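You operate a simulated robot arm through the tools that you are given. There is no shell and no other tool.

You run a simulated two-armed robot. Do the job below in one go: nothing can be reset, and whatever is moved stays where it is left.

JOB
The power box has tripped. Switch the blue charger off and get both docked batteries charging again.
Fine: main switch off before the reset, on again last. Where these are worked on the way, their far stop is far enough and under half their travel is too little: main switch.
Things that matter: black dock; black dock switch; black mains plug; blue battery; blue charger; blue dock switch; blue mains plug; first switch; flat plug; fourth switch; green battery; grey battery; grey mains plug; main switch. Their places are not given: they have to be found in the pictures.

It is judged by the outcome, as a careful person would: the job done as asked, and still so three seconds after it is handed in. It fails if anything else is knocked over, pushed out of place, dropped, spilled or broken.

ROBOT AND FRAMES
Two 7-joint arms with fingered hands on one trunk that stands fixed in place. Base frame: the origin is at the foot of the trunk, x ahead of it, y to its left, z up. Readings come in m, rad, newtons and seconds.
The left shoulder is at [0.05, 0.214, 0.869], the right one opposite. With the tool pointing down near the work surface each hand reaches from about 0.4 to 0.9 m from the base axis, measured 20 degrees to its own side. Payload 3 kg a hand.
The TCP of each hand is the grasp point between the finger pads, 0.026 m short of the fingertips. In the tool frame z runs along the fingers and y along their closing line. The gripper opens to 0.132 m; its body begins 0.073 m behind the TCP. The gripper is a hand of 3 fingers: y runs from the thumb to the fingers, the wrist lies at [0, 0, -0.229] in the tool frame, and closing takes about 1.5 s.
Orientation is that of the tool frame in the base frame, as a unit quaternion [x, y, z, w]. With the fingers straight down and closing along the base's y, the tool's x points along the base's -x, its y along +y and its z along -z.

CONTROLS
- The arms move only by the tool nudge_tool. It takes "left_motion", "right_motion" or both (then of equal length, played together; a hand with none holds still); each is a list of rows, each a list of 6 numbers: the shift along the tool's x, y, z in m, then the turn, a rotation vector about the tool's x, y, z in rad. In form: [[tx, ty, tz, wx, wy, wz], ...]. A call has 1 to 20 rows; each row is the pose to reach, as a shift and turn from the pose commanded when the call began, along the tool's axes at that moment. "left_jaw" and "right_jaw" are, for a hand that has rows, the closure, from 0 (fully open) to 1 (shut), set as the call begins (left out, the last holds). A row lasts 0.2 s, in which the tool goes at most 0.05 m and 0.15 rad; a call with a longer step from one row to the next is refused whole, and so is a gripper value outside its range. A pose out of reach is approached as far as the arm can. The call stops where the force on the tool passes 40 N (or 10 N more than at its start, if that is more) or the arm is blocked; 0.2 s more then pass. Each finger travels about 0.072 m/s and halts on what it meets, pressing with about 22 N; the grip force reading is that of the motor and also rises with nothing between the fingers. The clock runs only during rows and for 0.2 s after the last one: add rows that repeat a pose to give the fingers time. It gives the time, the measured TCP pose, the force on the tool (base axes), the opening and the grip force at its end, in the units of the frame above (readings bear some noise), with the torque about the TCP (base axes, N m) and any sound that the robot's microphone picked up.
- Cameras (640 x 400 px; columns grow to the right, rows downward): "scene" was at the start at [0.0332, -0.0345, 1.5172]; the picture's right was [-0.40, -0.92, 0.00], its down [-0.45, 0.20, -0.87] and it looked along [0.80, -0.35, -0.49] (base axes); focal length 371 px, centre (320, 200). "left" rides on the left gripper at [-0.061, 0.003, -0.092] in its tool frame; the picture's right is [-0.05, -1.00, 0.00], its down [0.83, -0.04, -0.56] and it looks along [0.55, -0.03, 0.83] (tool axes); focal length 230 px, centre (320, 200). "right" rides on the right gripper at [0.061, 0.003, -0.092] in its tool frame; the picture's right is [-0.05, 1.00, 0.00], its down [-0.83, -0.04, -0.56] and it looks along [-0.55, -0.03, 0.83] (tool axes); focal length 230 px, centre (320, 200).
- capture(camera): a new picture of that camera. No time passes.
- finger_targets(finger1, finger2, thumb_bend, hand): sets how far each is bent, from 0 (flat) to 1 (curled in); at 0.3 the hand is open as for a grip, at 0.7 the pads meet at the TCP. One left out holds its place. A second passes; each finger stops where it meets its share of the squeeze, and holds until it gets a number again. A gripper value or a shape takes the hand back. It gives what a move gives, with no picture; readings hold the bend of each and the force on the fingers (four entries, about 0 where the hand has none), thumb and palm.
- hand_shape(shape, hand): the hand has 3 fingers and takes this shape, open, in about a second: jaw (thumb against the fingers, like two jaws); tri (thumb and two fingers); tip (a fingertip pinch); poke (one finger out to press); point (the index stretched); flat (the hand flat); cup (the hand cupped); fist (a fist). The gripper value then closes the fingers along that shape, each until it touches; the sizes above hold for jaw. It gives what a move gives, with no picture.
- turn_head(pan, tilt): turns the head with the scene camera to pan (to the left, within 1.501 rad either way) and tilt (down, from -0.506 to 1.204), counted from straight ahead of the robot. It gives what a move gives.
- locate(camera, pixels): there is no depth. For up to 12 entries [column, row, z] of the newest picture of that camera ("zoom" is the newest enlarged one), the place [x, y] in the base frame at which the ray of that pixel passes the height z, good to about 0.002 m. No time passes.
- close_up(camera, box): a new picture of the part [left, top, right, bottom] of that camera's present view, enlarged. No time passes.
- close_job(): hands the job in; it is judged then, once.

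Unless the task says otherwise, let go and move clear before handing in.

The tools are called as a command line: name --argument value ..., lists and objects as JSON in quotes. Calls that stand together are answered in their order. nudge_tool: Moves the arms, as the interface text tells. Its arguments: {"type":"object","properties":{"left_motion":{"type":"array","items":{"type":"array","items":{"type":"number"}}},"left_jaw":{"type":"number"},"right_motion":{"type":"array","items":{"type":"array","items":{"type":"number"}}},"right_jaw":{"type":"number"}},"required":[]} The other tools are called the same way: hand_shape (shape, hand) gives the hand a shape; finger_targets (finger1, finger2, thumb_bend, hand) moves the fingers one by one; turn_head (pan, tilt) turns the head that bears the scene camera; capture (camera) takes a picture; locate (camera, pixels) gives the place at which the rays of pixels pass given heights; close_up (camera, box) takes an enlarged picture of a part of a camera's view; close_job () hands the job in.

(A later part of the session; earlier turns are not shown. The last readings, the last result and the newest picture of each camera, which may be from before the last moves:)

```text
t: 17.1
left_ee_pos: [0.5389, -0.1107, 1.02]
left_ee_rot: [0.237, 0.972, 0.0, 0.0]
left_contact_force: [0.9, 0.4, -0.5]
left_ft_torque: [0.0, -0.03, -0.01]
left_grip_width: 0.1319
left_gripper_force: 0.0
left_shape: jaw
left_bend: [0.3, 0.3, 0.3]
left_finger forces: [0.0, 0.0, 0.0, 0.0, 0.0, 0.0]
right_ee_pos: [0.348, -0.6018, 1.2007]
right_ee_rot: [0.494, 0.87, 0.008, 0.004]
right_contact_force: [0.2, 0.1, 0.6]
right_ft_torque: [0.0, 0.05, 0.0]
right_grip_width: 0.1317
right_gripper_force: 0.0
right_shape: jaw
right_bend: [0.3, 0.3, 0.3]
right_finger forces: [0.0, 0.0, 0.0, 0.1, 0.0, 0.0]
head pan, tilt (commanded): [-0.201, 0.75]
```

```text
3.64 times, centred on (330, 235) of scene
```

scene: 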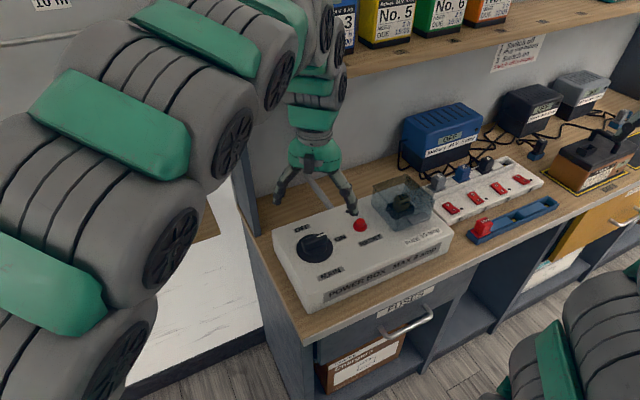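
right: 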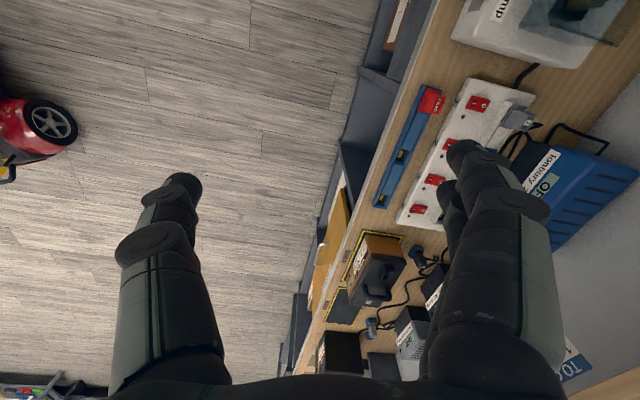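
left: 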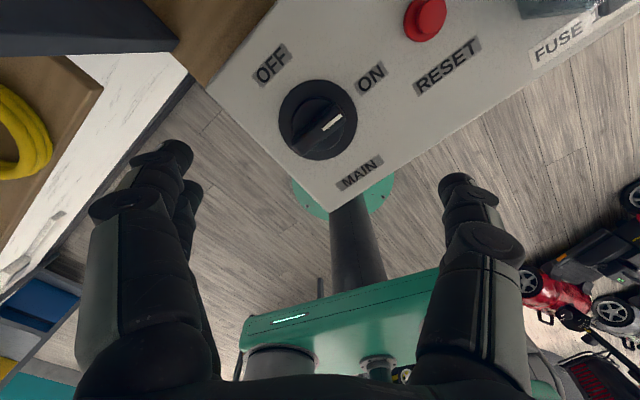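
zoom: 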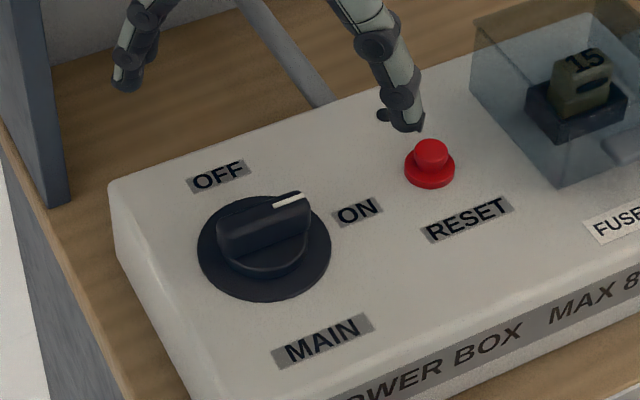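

The bar lies parallel to the label text, so the dial may actually be at ON. I will compute its direction in base coordinates from both views.

locate --camera "zoom" --pixels '[[264, 248, 0.875], [264, 248, 0.88], [275, 206, 0.905], [305, 193, 0.905], [275, 206, 0.895], [305, 193, 0.895], [357, 211, 0.875], [218, 176, 0.875], [430, 172, 0.875], [322, 339, 0.875], [431, 150, 0.895], [110, 187, 0.875]]'

close_up --camera "left" --box '[230, 20, 460, 200]'

locate --camera "zoom" --pixels '[[260, 222, 0.875], [260, 222, 0.88], [272, 245, 0.905], [312, 212, 0.905], [272, 245, 0.895], [312, 212, 0.895], [377, 130, 0.875], [158, 101, 0.875], [546, 100, 0.875], [352, 340, 0.875], [352, 340, 0.865], [12, 152, 0.875]]'

```text
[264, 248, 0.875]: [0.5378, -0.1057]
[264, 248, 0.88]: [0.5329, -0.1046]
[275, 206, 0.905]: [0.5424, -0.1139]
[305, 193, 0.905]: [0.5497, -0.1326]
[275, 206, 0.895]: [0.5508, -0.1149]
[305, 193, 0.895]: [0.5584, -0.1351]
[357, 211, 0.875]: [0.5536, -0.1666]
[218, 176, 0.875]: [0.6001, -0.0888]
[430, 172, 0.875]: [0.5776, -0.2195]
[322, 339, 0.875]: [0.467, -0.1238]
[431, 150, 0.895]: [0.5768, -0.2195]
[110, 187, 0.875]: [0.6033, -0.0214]
```

```text
2.22 times, centred on (345, 110) of left
```

zoom: 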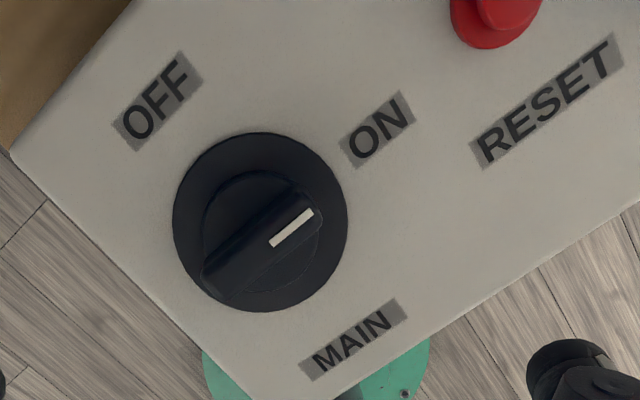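

```text
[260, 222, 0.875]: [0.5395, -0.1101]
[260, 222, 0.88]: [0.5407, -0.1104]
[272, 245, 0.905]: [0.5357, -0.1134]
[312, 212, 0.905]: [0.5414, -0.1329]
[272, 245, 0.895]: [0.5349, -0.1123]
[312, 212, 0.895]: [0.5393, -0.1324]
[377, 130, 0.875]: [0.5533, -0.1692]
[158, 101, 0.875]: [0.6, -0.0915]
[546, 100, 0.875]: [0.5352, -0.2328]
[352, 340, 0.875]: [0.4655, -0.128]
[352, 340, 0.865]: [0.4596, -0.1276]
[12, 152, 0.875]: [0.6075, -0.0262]
```

Both cameras agree at z = 0.875 for the box top. The bar's pointer direction is about -71°, which is at ON, and the knob centre is near (0.540, -0.109). In free air, I will test that the left wrist can reach both the OFF-end and ON-end yaw.

nudge_tool --left_motion '[[0, 0, 0, 0, 0, -0.14], [0, 0, 0, 0, 0, -0.28], [0, 0, 0, 0, 0, -0.42], [0, 0, 0, 0, 0, -0.56], [0, 0, 0, 0, 0, -0.7], [0, 0, 0, 0, 0, -0.84], [0, 0, 0, 0, 0, -0.84]]'

nudge_tool --left_motion '[[0, 0, 0, 0, 0, 0.14], [0, 0, 0, 0, 0, 0.28], [0, 0, 0, 0, 0, 0.42], [0, 0, 0, 0, 0, 0.56], [0, 0, 0, 0, 0, 0.7], [0, 0, 0, 0, 0, 0.84], [0, 0, 0, 0, 0, 0.98], [0, 0, 0, 0, 0, 1.12], [0, 0, 0, 0, 0, 1.26], [0, 0, 0, 0, 0, 1.4], [0, 0, 0, 0, 0, 1.54], [0, 0, 0, 0, 0, 1.625], [0, 0, 0, 0, 0, 1.625]]'

capture --camera "left"

capture --camera "scene"

```text
t: 18.7
left_ee_pos: [0.5394, -0.1101, 1.0199]
left_ee_rot: [-0.181, 0.983, 0.001, 0.0]
left_contact_force: [0.1, 0.5, 0.1]
left_ft_torque: [-0.03, -0.05, 0.02]
left_grip_width: 0.1319
left_gripper_force: 0.1
left_shape: jaw
left_bend: [0.3, 0.3, 0.3]
left_finger forces: [0.1, 0.0, 0.0, 0.1, 0.1, 0.1]
right_ee_pos: [0.347, -0.6006, 1.2008]
right_ee_rot: [0.493, 0.87, 0.008, 0.005]
right_contact_force: [-0.4, -0.2, -0.1]
right_ft_torque: [0.03, 0.01, 0.02]
right_grip_width: 0.1321
right_gripper_force: 0.0
right_shape: jaw
right_bend: [0.3, 0.3, 0.3]
right_finger forces: [0.0, 0.0, 0.0, 0.0, 0.0, 0.0]
head pan, tilt (commanded): [-0.201, 0.75]
```

```text
t: 21.5
left_ee_pos: [0.5389, -0.1096, 1.0187]
left_ee_rot: [0.59, 0.807, 0.0, -0.001]
left_contact_force: [-0.4, 0.4, -0.7]
left_ft_torque: [0.01, 0.02, 0.02]
left_grip_width: 0.132
left_gripper_force: 0.0
left_shape: jaw
left_bend: [0.3, 0.3, 0.3]
left_finger forces: [0.0, 0.0, 0.0, 0.0, 0.0, 0.0]
right_ee_pos: [0.3476, -0.6011, 1.2011]
right_ee_rot: [0.494, 0.869, 0.007, 0.004]
right_contact_force: [-0.6, 1.1, 0.0]
right_ft_torque: [0.0, -0.01, 0.03]
right_grip_width: 0.1321
right_gripper_force: 0.1
right_shape: jaw
right_bend: [0.3, 0.3, 0.3]
right_finger forces: [0.0, 0.0, 0.1, 0.1, 0.0, 0.0]
head pan, tilt (commanded): [-0.201, 0.75]
```

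```text
taken
```

left: 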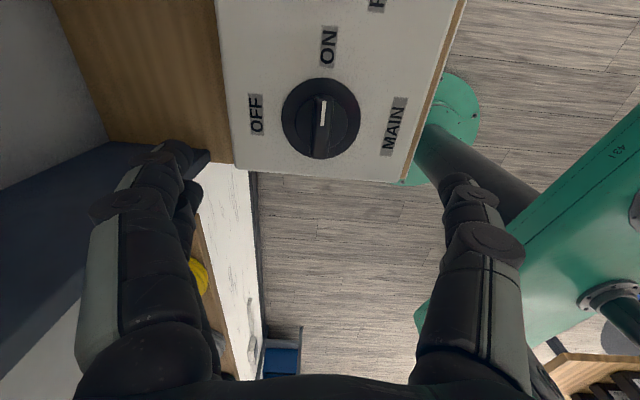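

```text
taken
```

scene: 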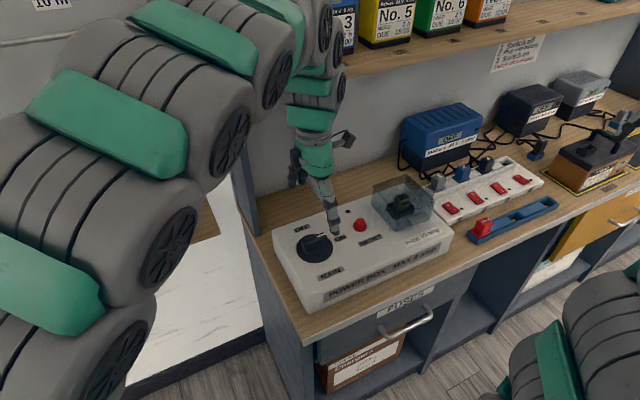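

Both yaw ends are reachable and the bar now runs vertically in the left picture near (321,120). I will zoom in to check the centring.

close_up --camera "left" --box '[240, 60, 400, 180]'

locate --camera "zoom" --pixels '[[321, 236, 0.88], [333, 155, 0.913], [331, 260, 0.913], [333, 220, 0.913], [300, 340, 0.913], [332, 150, 0.913]]'

```text
3.33 times, centred on (320, 120) of left
```

zoom: 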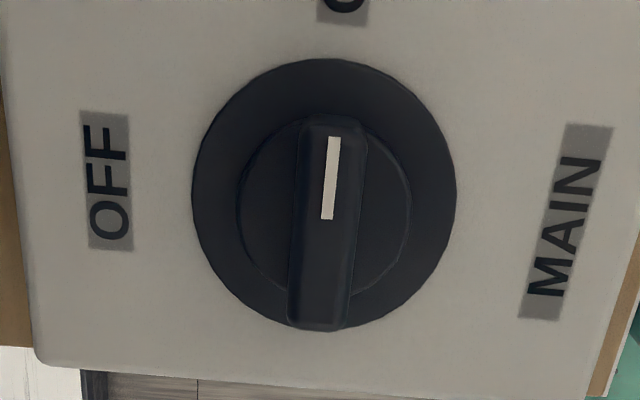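

```text
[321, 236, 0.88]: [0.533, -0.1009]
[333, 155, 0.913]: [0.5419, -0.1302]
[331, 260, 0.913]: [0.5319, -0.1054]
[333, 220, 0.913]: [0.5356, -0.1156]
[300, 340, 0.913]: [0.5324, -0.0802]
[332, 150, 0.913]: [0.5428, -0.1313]
```

The bar leans about 4° from the tool axis, so its direction is about -76°, fully at ON. I will locate the disc and bar centres precisely.

locate --camera "zoom" --pixels '[[324, 195, 0.875], [324, 195, 0.88], [325, 222, 0.913], [332, 115, 0.913], [318, 330, 0.913], [318, 330, 0.895], [300, 222, 0.913], [352, 222, 0.913], [325, 205, 0.89], [240, 205, 0.89], [411, 205, 0.89]]'

```text
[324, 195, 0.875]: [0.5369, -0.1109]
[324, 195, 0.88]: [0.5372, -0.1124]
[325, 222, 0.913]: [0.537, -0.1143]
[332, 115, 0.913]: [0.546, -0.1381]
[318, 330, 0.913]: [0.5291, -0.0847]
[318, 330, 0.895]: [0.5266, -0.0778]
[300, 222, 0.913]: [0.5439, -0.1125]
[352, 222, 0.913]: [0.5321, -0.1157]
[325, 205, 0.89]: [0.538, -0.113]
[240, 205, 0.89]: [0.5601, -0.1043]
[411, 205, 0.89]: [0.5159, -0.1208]
```

The knob centre is about (0.538, -0.111), the bar top is at 0.913 and the boss top is near 0.89. I will half-close the left jaw, align the yaw and descend to just above the knob.

nudge_tool --left_motion '[[0, 0, 0.02, 0, 0, 0.035], [-0.001, -0.001, 0.045, 0, 0, 0.07], [-0.001, -0.001, 0.065, 0, 0, 0.07], [-0.001, -0.001, 0.065, 0, 0, 0.07], [-0.001, -0.001, 0.065, 0, 0, 0.07], [-0.001, -0.001, 0.065, 0, 0, 0.07]]' --left_jaw 0.6

capture --camera "left"

close_up --camera "scene" --box '[260, 140, 400, 280]'

```text
t: 22.9
left_ee_pos: [0.5378, -0.1106, 0.9524]
left_ee_rot: [0.617, 0.787, 0.0, 0.0]
left_contact_force: [0.4, 0.0, 0.7]
left_ft_torque: [0.0, 0.04, 0.02]
left_grip_width: 0.0533
left_gripper_force: 0.0
left_shape: jaw
left_bend: [0.73, 0.73, 0.7]
left_finger forces: [0.0, 0.0, 0.0, 0.0, 0.1, 0.0]
right_ee_pos: [0.3483, -0.6005, 1.2015]
right_ee_rot: [0.494, 0.869, 0.007, 0.004]
right_contact_force: [-0.5, 0.6, -0.2]
right_ft_torque: [0.01, 0.01, 0.01]
right_grip_width: 0.132
right_gripper_force: 0.0
right_shape: jaw
right_bend: [0.3, 0.3, 0.3]
right_finger forces: [0.0, 0.1, 0.1, 0.0, 0.1, 0.0]
head pan, tilt (commanded): [-0.201, 0.75]
```

```text
taken
```

left: 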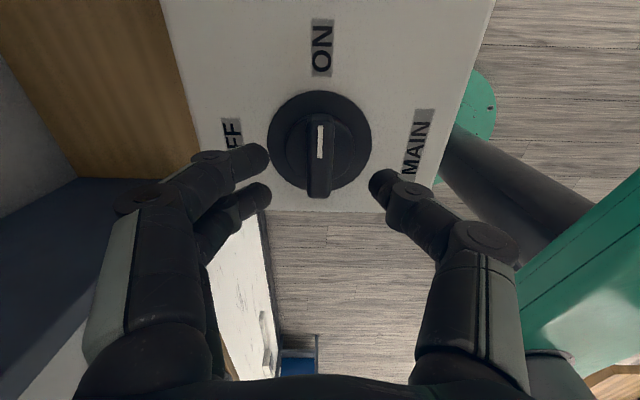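

```text
2.86 times, centred on (330, 210) of scene
```

zoom: 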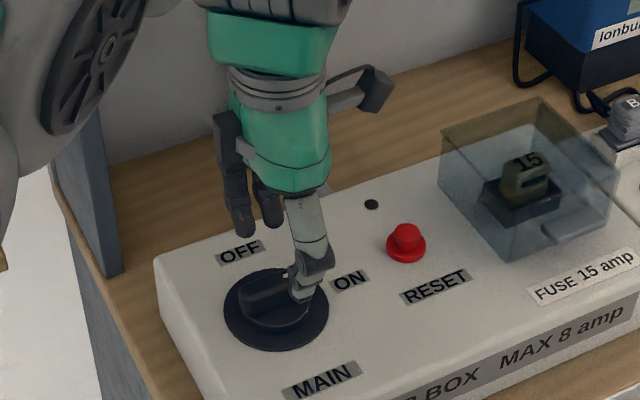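

The fingers straddle the bar evenly (tips near 266 and 383, bar at 319). I will descend to TCP z ≈ 0.918.

nudge_tool --left_motion '[[0, 0, 0.012, 0, 0, 0], [0, 0, 0.024, 0, 0, 0], [0, 0, 0.034, 0, 0, 0], [0, 0, 0.034, 0, 0, 0]]'

capture --camera "left"

close_up --camera "scene" --box '[260, 160, 380, 280]'

```text
t: 23.9
left_ee_pos: [0.5387, -0.1112, 0.9192]
left_ee_rot: [0.618, 0.786, 0.0, 0.0]
left_contact_force: [0.6, 0.6, -0.1]
left_ft_torque: [-0.03, 0.02, 0.02]
left_grip_width: 0.0535
left_gripper_force: 0.1
left_shape: jaw
left_bend: [0.73, 0.73, 0.7]
left_finger forces: [0.0, 0.0, 0.1, 0.0, 0.0, 0.1]
right_ee_pos: [0.3472, -0.6016, 1.2018]
right_ee_rot: [0.494, 0.869, 0.007, 0.005]
right_contact_force: [-0.6, -0.6, 0.2]
right_ft_torque: [-0.01, 0.02, 0.02]
right_grip_width: 0.1318
right_gripper_force: 0.1
right_shape: jaw
right_bend: [0.3, 0.3, 0.3]
right_finger forces: [0.0, 0.0, 0.0, 0.1, 0.1, 0.0]
head pan, tilt (commanded): [-0.201, 0.75]
```

```text
taken
```

left: 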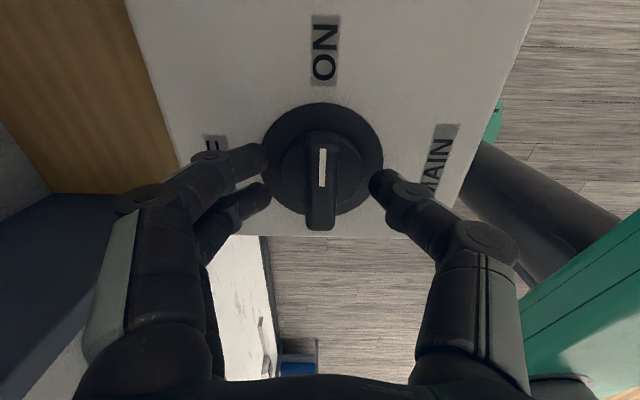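

```text
3.33 times, centred on (320, 220) of scene
```

zoom: 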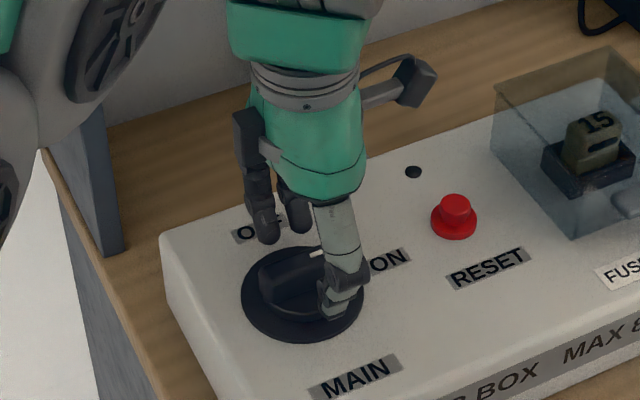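

No contact so far, and the bar sits between the fingers. I will close the jaw on the bar.

nudge_tool --left_motion '[[0, 0, 0, 0, 0, 0], [0, 0, 0, 0, 0, 0], [0, 0, 0, 0, 0, 0], [0, 0, 0, 0, 0, 0], [0, 0, 0, 0, 0, 0], [0, 0, 0, 0, 0, 0]]' --left_jaw 1.0

capture --camera "left"

close_up --camera "scene" --box '[260, 160, 380, 280]'

```text
t: 25.3
left_ee_pos: [0.5398, -0.1113, 0.9199]
left_ee_rot: [0.618, 0.786, 0.0, -0.001]
left_contact_force: [0.0, -0.6, -3.0]
left_ft_torque: [-0.02, 0.0, 0.05]
left_grip_width: 0.0131
left_gripper_force: 21.7
left_shape: jaw
left_bend: [0.72, 0.72, 0.7]
left_finger forces: [9.9, 10.0, 0.0, 0.1, 19.0, 0.0]
right_ee_pos: [0.3471, -0.601, 1.2004]
right_ee_rot: [0.494, 0.87, 0.007, 0.004]
right_contact_force: [0.0, -0.7, -0.1]
right_ft_torque: [0.05, -0.02, 0.05]
right_grip_width: 0.132
right_gripper_force: 0.1
right_shape: jaw
right_bend: [0.3, 0.3, 0.3]
right_finger forces: [0.1, 0.0, 0.0, 0.0, 0.1, 0.0]
head pan, tilt (commanded): [-0.201, 0.75]
```

```text
taken
```

left: 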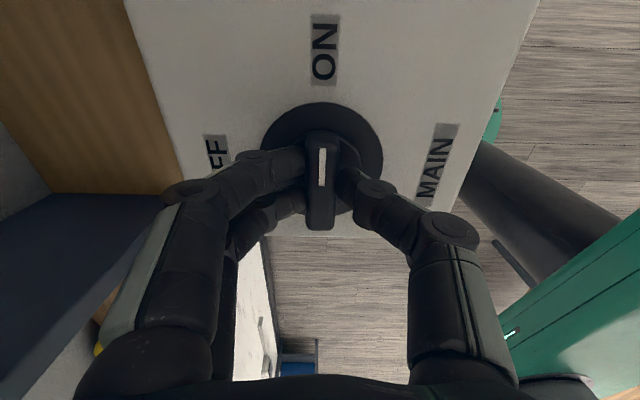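

```text
3.33 times, centred on (320, 220) of scene
```

zoom: 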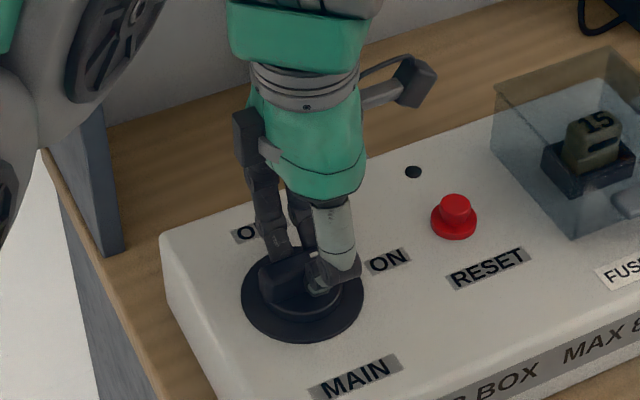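

The bar is held (width 0.013 m, force 22 N). I will turn it counter-clockwise toward OFF by about 1.5 rad.

nudge_tool --left_motion '[[0, 0, 0, 0, 0, -0.1], [0, 0, 0, 0, 0, -0.22], [0, 0, 0, 0, 0, -0.34], [0, 0, 0, 0, 0, -0.46], [0, 0, 0, 0, 0, -0.58], [0, 0, 0, 0, 0, -0.7], [0, 0, 0, 0, 0, -0.82], [0, 0, 0, 0, 0, -0.94], [0, 0, 0, 0, 0, -1.06], [0, 0, 0, 0, 0, -1.18], [0, 0, 0, 0, 0, -1.3], [0, 0, 0, 0, 0, -1.42], [0, 0, 0, 0, 0, -1.5]]'

capture --camera "left"

close_up --camera "scene" --box '[260, 160, 380, 280]'

```text
t: 28.1
left_ee_pos: [0.5389, -0.1095, 0.921]
left_ee_rot: [-0.086, 0.996, 0.0, 0.001]
left_contact_force: [21.6, 15.3, -3.9]
left_ft_torque: [0.41, -0.36, -0.09]
left_grip_width: 0.012
left_gripper_force: 21.9
left_shape: jaw
left_bend: [0.71, 0.71, 0.7]
left_finger forces: [13.5, 12.0, 0.0, 0.1, 15.2, 0.1]
right_ee_pos: [0.3478, -0.6001, 1.2008]
right_ee_rot: [0.493, 0.87, 0.008, 0.003]
right_contact_force: [0.0, -0.6, 0.0]
right_ft_torque: [-0.01, 0.04, -0.01]
right_grip_width: 0.132
right_gripper_force: 0.2
right_shape: jaw
right_bend: [0.3, 0.3, 0.3]
right_finger forces: [0.0, 0.0, 0.0, 0.1, 0.1, 0.0]
head pan, tilt (commanded): [-0.201, 0.75]
```

```text
taken
```

left: 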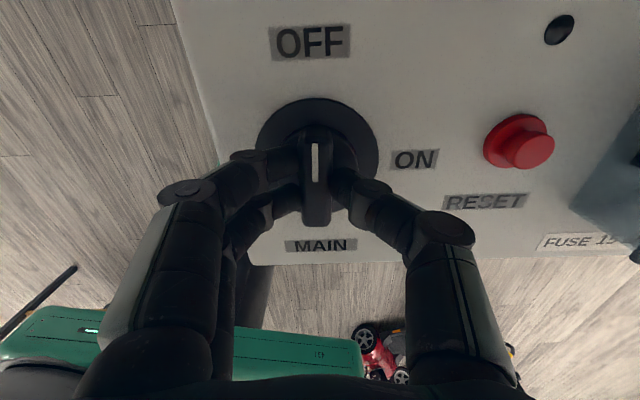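

```text
3.33 times, centred on (320, 220) of scene
```

zoom: 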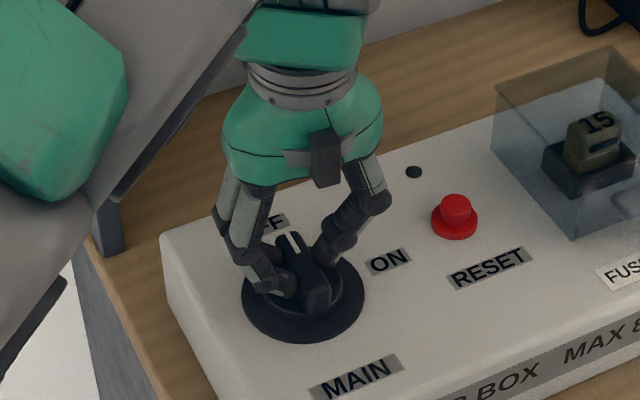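

The dial is turned about 86° and the pointer is at the OFF side. The side force of 26 N comes from a small centre offset. I will relax by about 2 mm in that direction and turn the last few degrees to the stop.

nudge_tool --left_motion '[[-0.0018, 0.0009, 0, 0, 0, 0], [-0.0018, 0.0009, 0, 0, 0, -0.04], [-0.0018, 0.0009, 0, 0, 0, -0.08], [-0.0018, 0.0009, 0, 0, 0, -0.12]]'

close_up --camera "left" --box '[220, 10, 480, 260]'

```text
t: 29.1
left_ee_pos: [0.5415, -0.1104, 0.9206]
left_ee_rot: [-0.145, 0.989, 0.0, 0.0]
left_contact_force: [5.9, 13.8, -7.2]
left_ft_torque: [0.32, -0.07, -0.22]
left_grip_width: 0.0119
left_gripper_force: 22.2
left_shape: jaw
left_bend: [0.71, 0.71, 0.7]
left_finger forces: [11.1, 14.3, 0.1, 0.0, 14.5, 0.1]
right_ee_pos: [0.347, -0.5997, 1.2009]
right_ee_rot: [0.493, 0.87, 0.007, 0.004]
right_contact_force: [0.3, -0.4, -0.2]
right_ft_torque: [-0.02, 0.04, 0.04]
right_grip_width: 0.1321
right_gripper_force: 0.1
right_shape: jaw
right_bend: [0.3, 0.3, 0.3]
right_finger forces: [0.0, 0.0, 0.1, 0.0, 0.1, 0.0]
head pan, tilt (commanded): [-0.201, 0.75]
```

```text
1.60 times, centred on (350, 135) of left
```

zoom: 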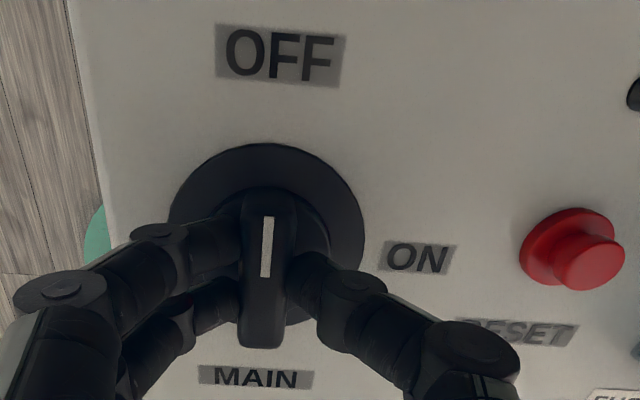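

The pointer is now at OFF, about 16°. I will release the bar and rise clear.

nudge_tool --left_motion '[[0, 0, 0, 0, 0, 0], [0, 0, 0, 0, 0, 0], [0, 0, 0, 0, 0, 0], [0, 0, 0, 0, 0, 0], [0, 0, 0, 0, 0, 0]]' --left_jaw 0.55

nudge_tool --left_motion '[[0, 0, -0.02, 0, 0, 0], [0, 0, -0.05, 0, 0, 0], [0, 0, -0.09, 0, 0, 0], [0, 0, -0.12, 0, 0, 0]]'

capture --camera "left"

close_up --camera "scene" --box '[260, 160, 380, 280]'

```text
t: 30.3
left_ee_pos: [0.54, -0.1102, 0.9209]
left_ee_rot: [-0.144, 0.99, 0.0, 0.0]
left_contact_force: [0.4, -0.3, 0.6]
left_ft_torque: [-0.01, -0.02, 0.0]
left_grip_width: 0.0589
left_gripper_force: 0.2
left_shape: jaw
left_bend: [0.73, 0.73, 0.7]
left_finger forces: [0.0, 0.1, 0.1, 0.0, 0.0, 0.0]
right_ee_pos: [0.3477, -0.602, 1.2015]
right_ee_rot: [0.494, 0.869, 0.008, 0.005]
right_contact_force: [0.3, 0.2, -1.0]
right_ft_torque: [0.0, -0.03, 0.0]
right_grip_width: 0.1319
right_gripper_force: 0.1
right_shape: jaw
right_bend: [0.3, 0.3, 0.3]
right_finger forces: [0.0, 0.1, 0.0, 0.0, 0.1, 0.0]
head pan, tilt (commanded): [-0.201, 0.75]
```

```text
t: 31.3
left_ee_pos: [0.5396, -0.1094, 1.0444]
left_ee_rot: [-0.144, 0.99, 0.0, 0.0]
left_contact_force: [-0.4, -0.1, -0.3]
left_ft_torque: [0.0, 0.0, -0.01]
left_grip_width: 0.0587
left_gripper_force: 0.2
left_shape: jaw
left_bend: [0.73, 0.73, 0.7]
left_finger forces: [0.1, 0.0, 0.1, 0.1, 0.0, 0.0]
right_ee_pos: [0.3471, -0.601, 1.2017]
right_ee_rot: [0.495, 0.869, 0.008, 0.005]
right_contact_force: [-0.9, 0.5, 1.1]
right_ft_torque: [0.02, -0.02, 0.0]
right_grip_width: 0.132
right_gripper_force: 0.2
right_shape: jaw
right_bend: [0.3, 0.3, 0.3]
right_finger forces: [0.0, 0.1, 0.0, 0.0, 0.0, 0.0]
head pan, tilt (commanded): [-0.201, 0.75]
```

```text
taken
```

left: 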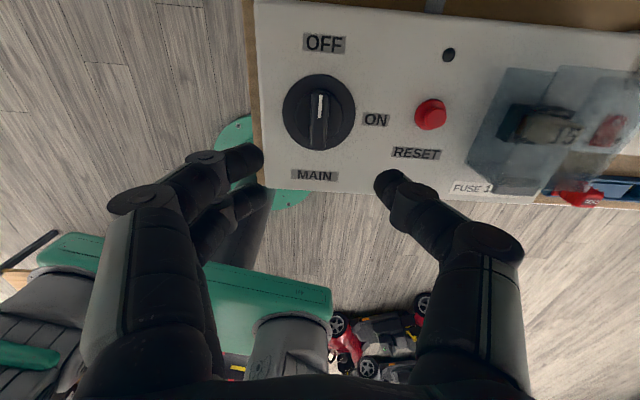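

```text
3.33 times, centred on (320, 220) of scene
```

zoom: 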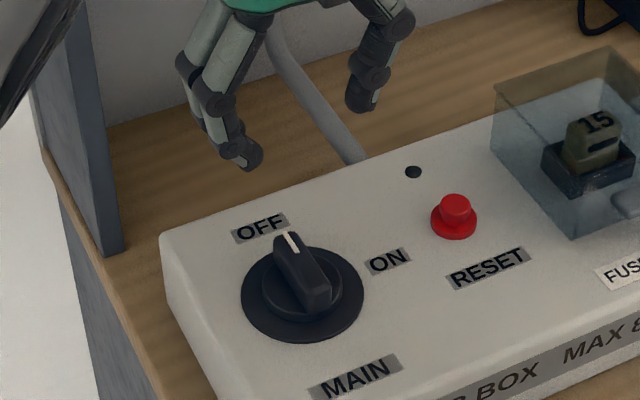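

The dial stays at OFF. Next is rocker 2 (blue charger). I will give the right hand the poke shape in the air and see where the fingertip sits.

hand_shape --shape "poke" --hand "right"

capture --camera "right"

turn_head --pan -0.5 --tilt 0.7

capture --camera "scene"

```text
t: 32.2
left_ee_pos: [0.5385, -0.1076, 1.0436]
left_ee_rot: [-0.144, 0.99, 0.001, 0.0]
left_contact_force: [0.2, -0.8, 0.1]
left_ft_torque: [-0.02, 0.0, 0.0]
left_grip_width: 0.0587
left_gripper_force: 0.0
left_shape: jaw
left_bend: [0.73, 0.73, 0.7]
left_finger forces: [0.0, 0.0, 0.0, 0.0, 0.0, 0.1]
right_ee_pos: [0.3476, -0.6011, 1.201]
right_ee_rot: [0.493, 0.87, 0.008, 0.004]
right_contact_force: [0.1, -0.6, -0.5]
right_ft_torque: [-0.05, 0.02, 0.01]
right_grip_width: 0.0001
right_gripper_force: 0.1
right_shape: poke
right_bend: [1.0, 1.0, 0.45]
right_finger forces: [0.1, 0.0, 0.0, 0.0, 0.0, 0.0]
head pan, tilt (commanded): [-0.201, 0.75]
```

```text
taken
```

right: 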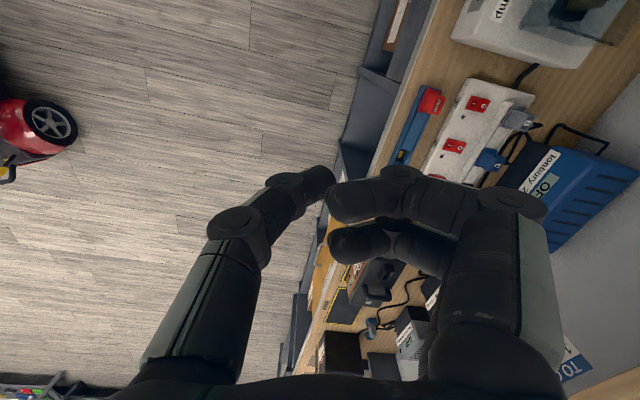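

```text
t: 33.0
left_ee_pos: [0.539, -0.1082, 1.0436]
left_ee_rot: [-0.144, 0.99, 0.001, 0.0]
left_contact_force: [0.0, -0.4, 0.1]
left_ft_torque: [-0.01, -0.01, 0.01]
left_grip_width: 0.0588
left_gripper_force: 0.0
left_shape: jaw
left_bend: [0.73, 0.73, 0.7]
left_finger forces: [0.0, 0.0, 0.0, 0.0, 0.0, 0.0]
right_ee_pos: [0.3472, -0.6, 1.2022]
right_ee_rot: [0.495, 0.869, 0.008, 0.004]
right_contact_force: [0.9, 0.2, 0.1]
right_ft_torque: [0.01, -0.01, 0.01]
right_grip_width: 0.0002
right_gripper_force: 0.1
right_shape: poke
right_bend: [1.0, 1.0, 0.45]
right_finger forces: [0.0, 0.0, 0.1, 0.1, 0.1, 0.0]
head pan, tilt (commanded): [-0.499, 0.7]
```

```text
taken
```

scene: 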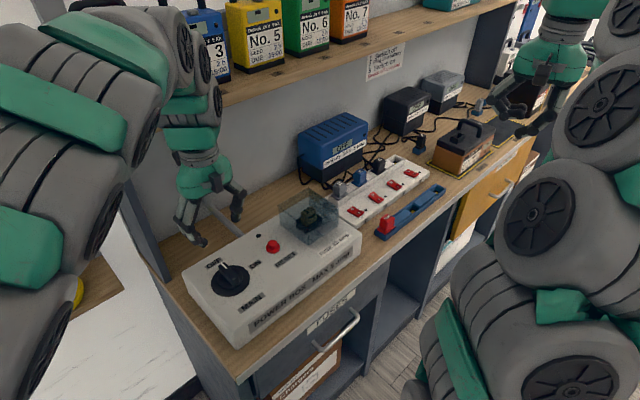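

In poke shape the thumb tip shows near (318,183) in the right picture, with the two other fingers curled. I will zoom in on the hand from the scene camera to see how far the thumb reaches below the others.

close_up --camera "scene" --box '[480, 20, 620, 150]'

close_up --camera "right" --box '[200, 130, 460, 290]'

close_up --camera "scene" --box '[310, 130, 450, 250]'

```text
3.08 times, centred on (550, 85) of scene
```

zoom: 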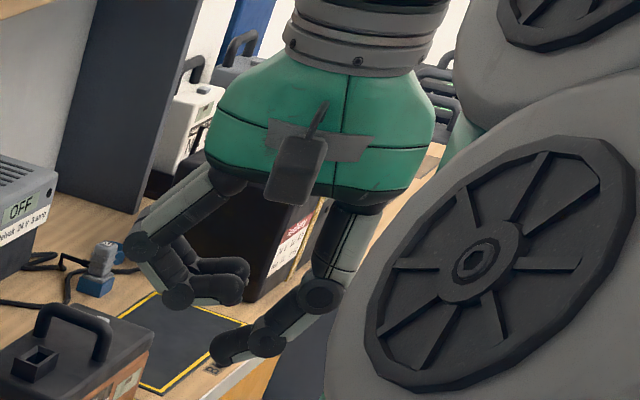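

```text
2.46 times, centred on (330, 210) of right
```

zoom: 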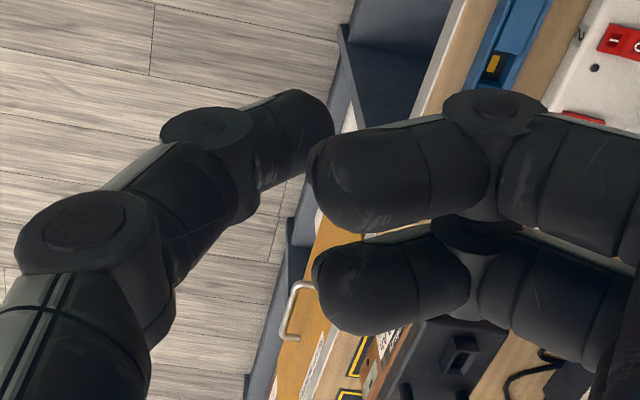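

```text
3.33 times, centred on (380, 190) of scene
```

zoom: 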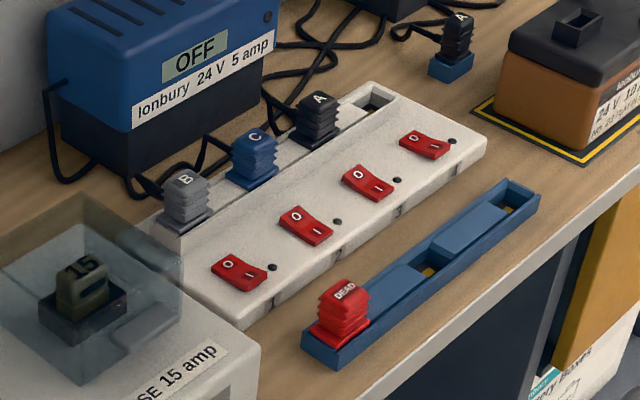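

The thumb tip lies on the tool axis about 0.025 m beyond the TCP. I will bring the right hand above rocker 2, turning it so the thumb and fingers spread along the strip.

nudge_tool --right_motion '[[-0.0117, 0.0284, 0.0167, 0, 0, -0.143], [-0.0233, 0.0567, 0.0333, 0, 0, -0.286], [-0.035, 0.0851, 0.05, 0, 0, -0.429], [-0.0467, 0.1134, 0.0667, 0, 0, -0.572], [-0.0583, 0.1418, 0.0833, 0, 0, -0.714], [-0.07, 0.1701, 0.1, 0, 0, -0.857], [-0.0817, 0.1985, 0.1167, 0, 0, -1.0], [-0.0933, 0.2268, 0.1333, 0, 0, -1.143], [-0.105, 0.2552, 0.15, 0, 0, -1.286]]'

capture --camera "right"

capture --camera "scene"

```text
t: 35.0
left_ee_pos: [0.5394, -0.1083, 1.0429]
left_ee_rot: [-0.145, 0.989, 0.0, 0.001]
left_contact_force: [0.1, -1.0, 0.1]
left_ft_torque: [0.02, 0.03, 0.03]
left_grip_width: 0.059
left_gripper_force: 0.1
left_shape: jaw
left_bend: [0.73, 0.73, 0.7]
left_finger forces: [0.1, 0.0, 0.0, 0.1, 0.0, 0.0]
right_ee_pos: [0.6274, -0.5595, 1.0577]
right_ee_rot: [-0.128, 0.992, 0.003, 0.009]
right_contact_force: [-0.1, -1.2, 0.4]
right_ft_torque: [-0.01, 0.01, 0.01]
right_grip_width: 0.0
right_gripper_force: 0.0
right_shape: poke
right_bend: [1.0, 1.0, 0.45]
right_finger forces: [0.1, 0.0, 0.0, 0.0, 0.0, 0.0]
head pan, tilt (commanded): [-0.499, 0.7]
```

```text
taken
```

right: 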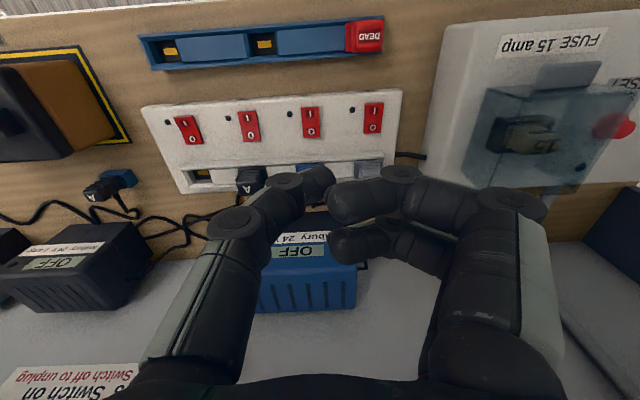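

```text
taken
```

scene: 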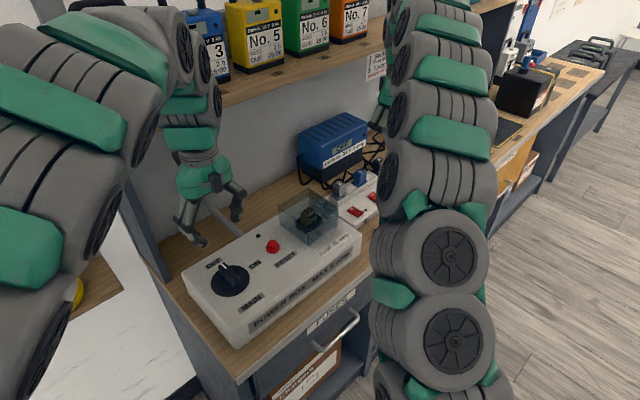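

The four rockers are visible in the right picture, with switch 1 at (373,117) and switch 2 at (311,122). I will zoom in to read their states and locate them.

close_up --camera "right" --box '[140, 80, 420, 210]'

close_up --camera "right" --box '[270, 80, 410, 180]'

locate --camera "zoom" --pixels '[[186, 190, 0.82], [186, 190, 0.83], [181, 142, 0.82], [192, 242, 0.82], [465, 175, 0.82], [192, 228, 0.82], [184, 160, 0.82]]'

```text
2.29 times, centred on (280, 145) of right
```

zoom: 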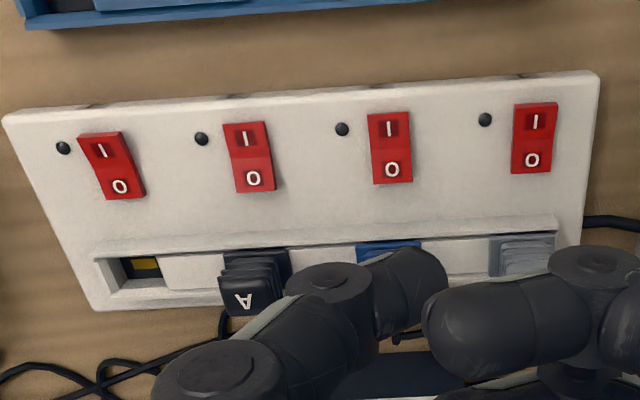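

```text
4.00 times, centred on (340, 130) of right
```

zoom: 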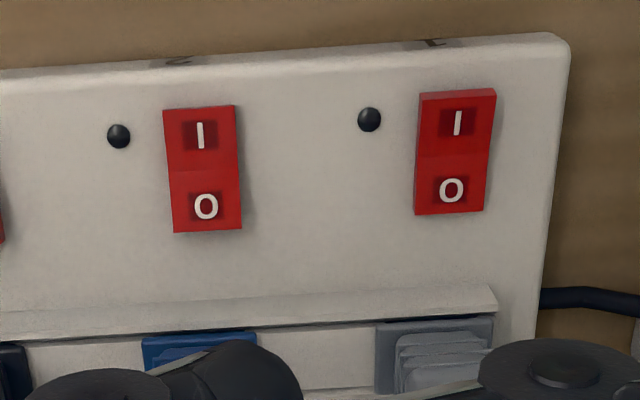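

```text
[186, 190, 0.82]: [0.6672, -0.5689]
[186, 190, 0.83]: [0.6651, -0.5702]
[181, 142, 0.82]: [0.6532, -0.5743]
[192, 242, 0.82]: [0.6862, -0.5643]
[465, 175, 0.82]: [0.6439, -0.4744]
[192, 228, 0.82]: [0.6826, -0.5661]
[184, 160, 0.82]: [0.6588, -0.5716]
```

Rocker 2 stands with its O half up, so it is on, and rocker 1 is at O. I will locate rocker 2's O end precisely.

locate --camera "zoom" --pixels '[[203, 170, 0.82], [203, 170, 0.83], [200, 106, 0.82], [207, 232, 0.82], [206, 207, 0.82], [206, 207, 0.83], [453, 190, 0.82], [453, 190, 0.83], [540, 45, 0.81], [200, 345, 0.82]]'

close_up --camera "scene" --box '[320, 150, 400, 240]'

```text
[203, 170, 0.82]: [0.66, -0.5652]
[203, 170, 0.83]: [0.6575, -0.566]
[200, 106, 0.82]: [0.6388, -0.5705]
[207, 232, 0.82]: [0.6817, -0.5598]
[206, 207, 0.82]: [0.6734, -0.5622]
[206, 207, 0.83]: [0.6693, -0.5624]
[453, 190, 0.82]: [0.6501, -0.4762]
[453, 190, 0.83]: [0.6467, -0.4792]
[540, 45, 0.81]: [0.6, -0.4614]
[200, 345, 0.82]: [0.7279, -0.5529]
```

```text
4.44 times, centred on (360, 195) of scene
```

zoom: 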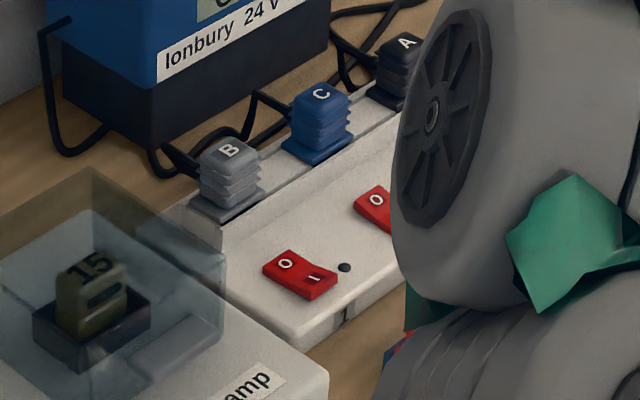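

I will triangulate the O mark of rocker 2 (scene zoom 376,200) to get its height.

locate --camera "zoom" --pixels '[[376, 200, 0.82], [376, 200, 0.83], [376, 200, 0.84], [287, 264, 0.82], [287, 264, 0.83], [287, 264, 0.84], [320, 92, 0.86], [320, 92, 0.88], [345, 312, 0.8], [345, 312, 0.81]]'

```text
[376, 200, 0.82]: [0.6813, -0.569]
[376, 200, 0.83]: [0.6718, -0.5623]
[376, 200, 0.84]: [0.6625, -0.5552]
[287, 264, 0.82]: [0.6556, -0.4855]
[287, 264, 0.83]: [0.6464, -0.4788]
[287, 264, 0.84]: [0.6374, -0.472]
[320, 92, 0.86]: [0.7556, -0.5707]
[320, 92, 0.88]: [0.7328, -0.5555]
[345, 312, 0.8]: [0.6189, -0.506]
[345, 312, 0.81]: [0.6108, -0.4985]
```

Rocker 2's O face is at about (0.670, -0.562, 0.832), on a rocker about 44 × 24 mm. I will move the thumb tip above the O half, stopping about 2 cm short.

nudge_tool --right_motion '[[-0.021, -0.0076, 0.02, 0, 0, 0], [-0.0421, -0.0152, 0.05, 0, 0, 0], [-0.0421, -0.0152, 0.095, 0, 0, 0], [-0.0421, -0.0152, 0.135, 0, 0, 0], [-0.0421, -0.0152, 0.17, 0, 0, 0]]'

capture --camera "right"

close_up --camera "right" --box '[230, 110, 410, 240]'

capture --camera "scene"

```text
t: 36.2
left_ee_pos: [0.5386, -0.1079, 1.0431]
left_ee_rot: [-0.144, 0.99, 0.0, 0.0]
left_contact_force: [-0.1, -0.6, 0.7]
left_ft_torque: [-0.03, -0.02, -0.02]
left_grip_width: 0.0588
left_gripper_force: 0.0
left_shape: jaw
left_bend: [0.73, 0.73, 0.7]
left_finger forces: [0.1, 0.0, 0.0, 0.0, 0.0, 0.1]
right_ee_pos: [0.6749, -0.5631, 0.8862]
right_ee_rot: [-0.126, 0.992, 0.003, 0.009]
right_contact_force: [0.4, -0.8, 0.5]
right_ft_torque: [0.0, 0.01, 0.0]
right_grip_width: 0.0
right_gripper_force: 0.0
right_shape: poke
right_bend: [1.0, 1.0, 0.45]
right_finger forces: [0.0, 0.1, 0.0, 0.1, 0.0, 0.0]
head pan, tilt (commanded): [-0.499, 0.7]
```

```text
taken
```

right: 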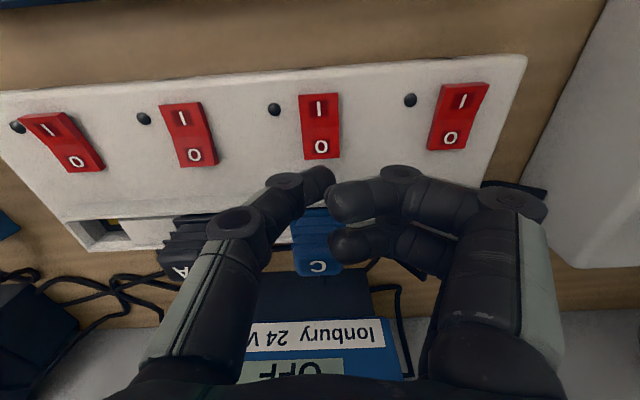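

```text
3.08 times, centred on (320, 175) of right
```

zoom: 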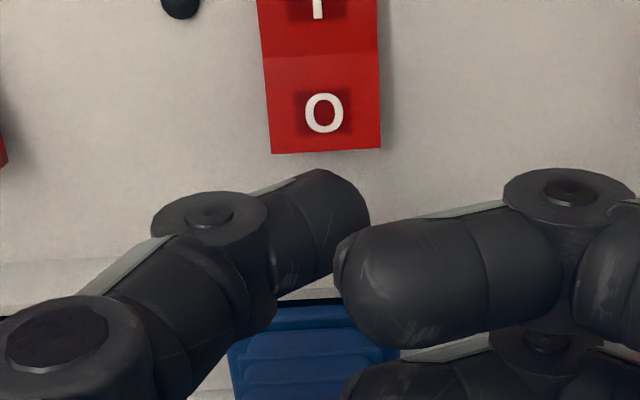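

```text
taken
```

scene: 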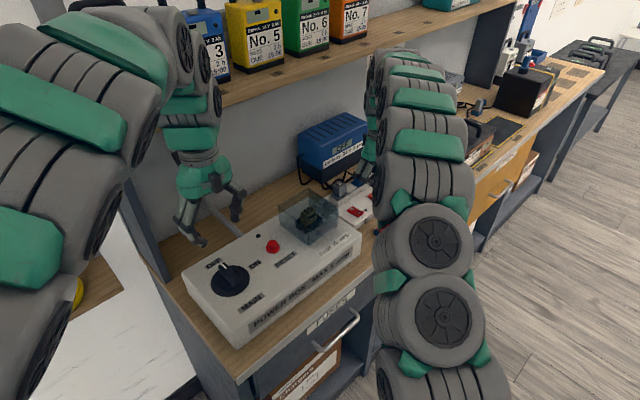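

The tool axis currently meets the rocker just past its O mark, at pixel (320,154) versus O at (321,146). I will shift 4 mm back toward the robot and press down gently in small steps.

nudge_tool --right_motion '[[0.004, 0, 0.006, 0, 0, 0], [0.004, 0, 0.014, 0, 0, 0], [0.004, 0, 0.02, 0, 0, 0], [0.004, 0, 0.024, 0, 0, 0], [0.004, 0, 0.027, 0, 0, 0], [0.004, 0, 0.029, 0, 0, 0]]'

capture --camera "right"

```text
t: 37.6
left_ee_pos: [0.5378, -0.1077, 1.0428]
left_ee_rot: [-0.145, 0.989, 0.0, 0.0]
left_contact_force: [0.1, -0.9, -0.1]
left_ft_torque: [0.02, 0.01, 0.03]
left_grip_width: 0.0588
left_gripper_force: 0.2
left_shape: jaw
left_bend: [0.73, 0.73, 0.7]
left_finger forces: [0.1, 0.1, 0.0, 0.0, 0.0, 0.1]
right_ee_pos: [0.6703, -0.5629, 0.8558]
right_ee_rot: [-0.126, 0.992, 0.004, 0.008]
right_contact_force: [-1.5, -1.1, 16.1]
right_ft_torque: [-0.03, 0.16, 0.01]
right_grip_width: 0.0
right_gripper_force: 0.1
right_shape: poke
right_bend: [1.0, 1.0, 0.45]
right_finger forces: [0.0, 0.1, 0.0, 0.1, 15.4, 0.0]
head pan, tilt (commanded): [-0.499, 0.7]
```

```text
taken
```

right: 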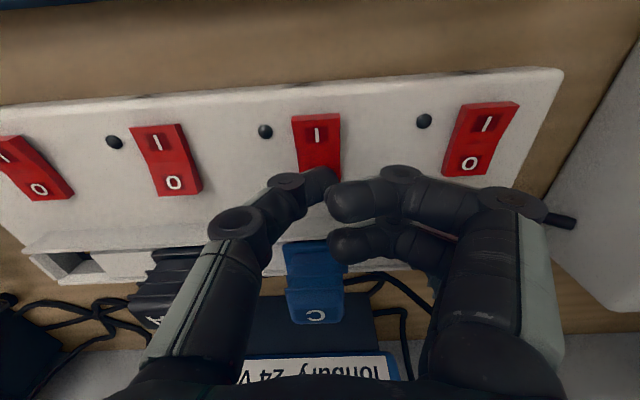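

The thumb is in contact at 16 N. I will press a few more millimetres to take the rocker over.

nudge_tool --right_motion '[[0, 0, 0.0015, 0, 0, 0], [0, 0, 0.003, 0, 0, 0], [0, 0, 0.0045, 0, 0, 0], [0, 0, 0.0045, 0, 0, 0]]'

close_up --camera "right" --box '[230, 80, 540, 230]'

```text
t: 38.3
left_ee_pos: [0.5387, -0.1078, 1.0429]
left_ee_rot: [-0.145, 0.989, 0.0, 0.0]
left_contact_force: [0.1, 0.5, -0.1]
left_ft_torque: [0.0, 0.03, 0.0]
left_grip_width: 0.059
left_gripper_force: 0.0
left_shape: jaw
left_bend: [0.73, 0.73, 0.7]
left_finger forces: [0.0, 0.0, 0.0, 0.0, 0.0, 0.1]
right_ee_pos: [0.6722, -0.5635, 0.856]
right_ee_rot: [-0.125, 0.992, 0.0, 0.011]
right_contact_force: [-1.2, 2.1, 11.8]
right_ft_torque: [0.2, 0.12, -0.01]
right_grip_width: 0.0
right_gripper_force: 0.0
right_shape: poke
right_bend: [1.0, 1.0, 0.46]
right_finger forces: [0.0, 0.0, 0.1, 0.1, 11.8, 0.0]
head pan, tilt (commanded): [-0.499, 0.7]
stopped in row 3 (right hand): the force on the tool passed its limit at 41 N (the readings are from after the stop); the commanded pose is now the measured one
```

```text
2.06 times, centred on (385, 155) of right
```

zoom: 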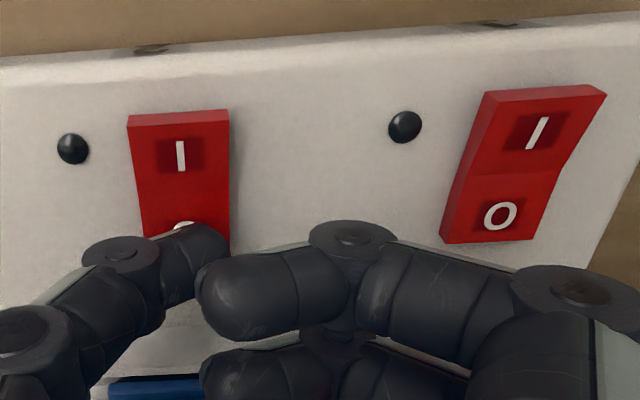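

The I end of rocker 2 now stands up, as on rocker 1, so it looks switched off. I will lift the right hand and check.

nudge_tool --right_motion '[[0, 0, -0.02, 0, 0, 0], [0, 0, -0.06, 0, 0, 0], [0, 0, -0.1, 0, 0, 0], [0.02, 0, -0.14, 0, 0, 0], [0.05, 0, -0.17, 0, 0, 0], [0.08, 0, -0.2, 0, 0, 0]]'

capture --camera "right"

close_up --camera "right" --box '[140, 60, 440, 200]'

```text
t: 39.7
left_ee_pos: [0.5392, -0.1083, 1.0437]
left_ee_rot: [-0.144, 0.99, 0.0, 0.0]
left_contact_force: [-0.3, 0.3, 0.2]
left_ft_torque: [-0.02, 0.0, -0.02]
left_grip_width: 0.059
left_gripper_force: 0.1
left_shape: jaw
left_bend: [0.73, 0.73, 0.7]
left_finger forces: [0.0, 0.1, 0.0, 0.0, 0.0, 0.0]
right_ee_pos: [0.5875, -0.5827, 1.0515]
right_ee_rot: [-0.125, 0.992, 0.001, 0.01]
right_contact_force: [-0.4, -0.1, -0.4]
right_ft_torque: [-0.02, -0.03, 0.01]
right_grip_width: 0.0
right_gripper_force: 0.0
right_shape: poke
right_bend: [1.0, 1.0, 0.45]
right_finger forces: [0.1, 0.1, 0.1, 0.1, 0.0, 0.0]
head pan, tilt (commanded): [-0.499, 0.7]
```

```text
taken
```

right: 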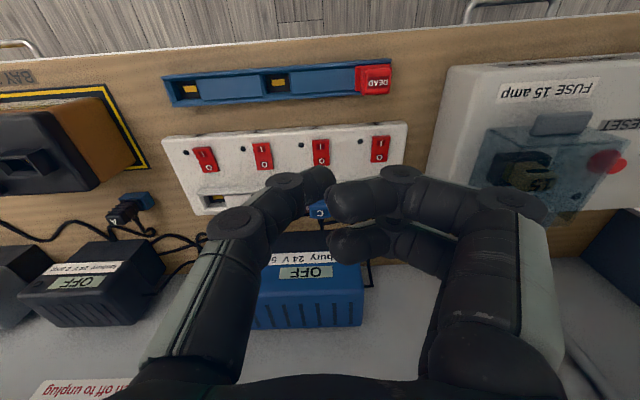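

```text
2.13 times, centred on (290, 130) of right
```

zoom: 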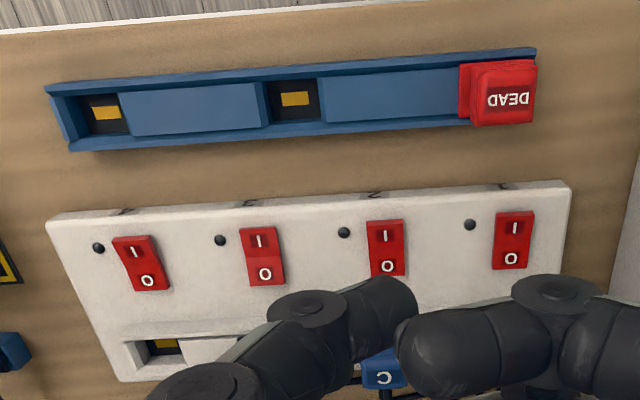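

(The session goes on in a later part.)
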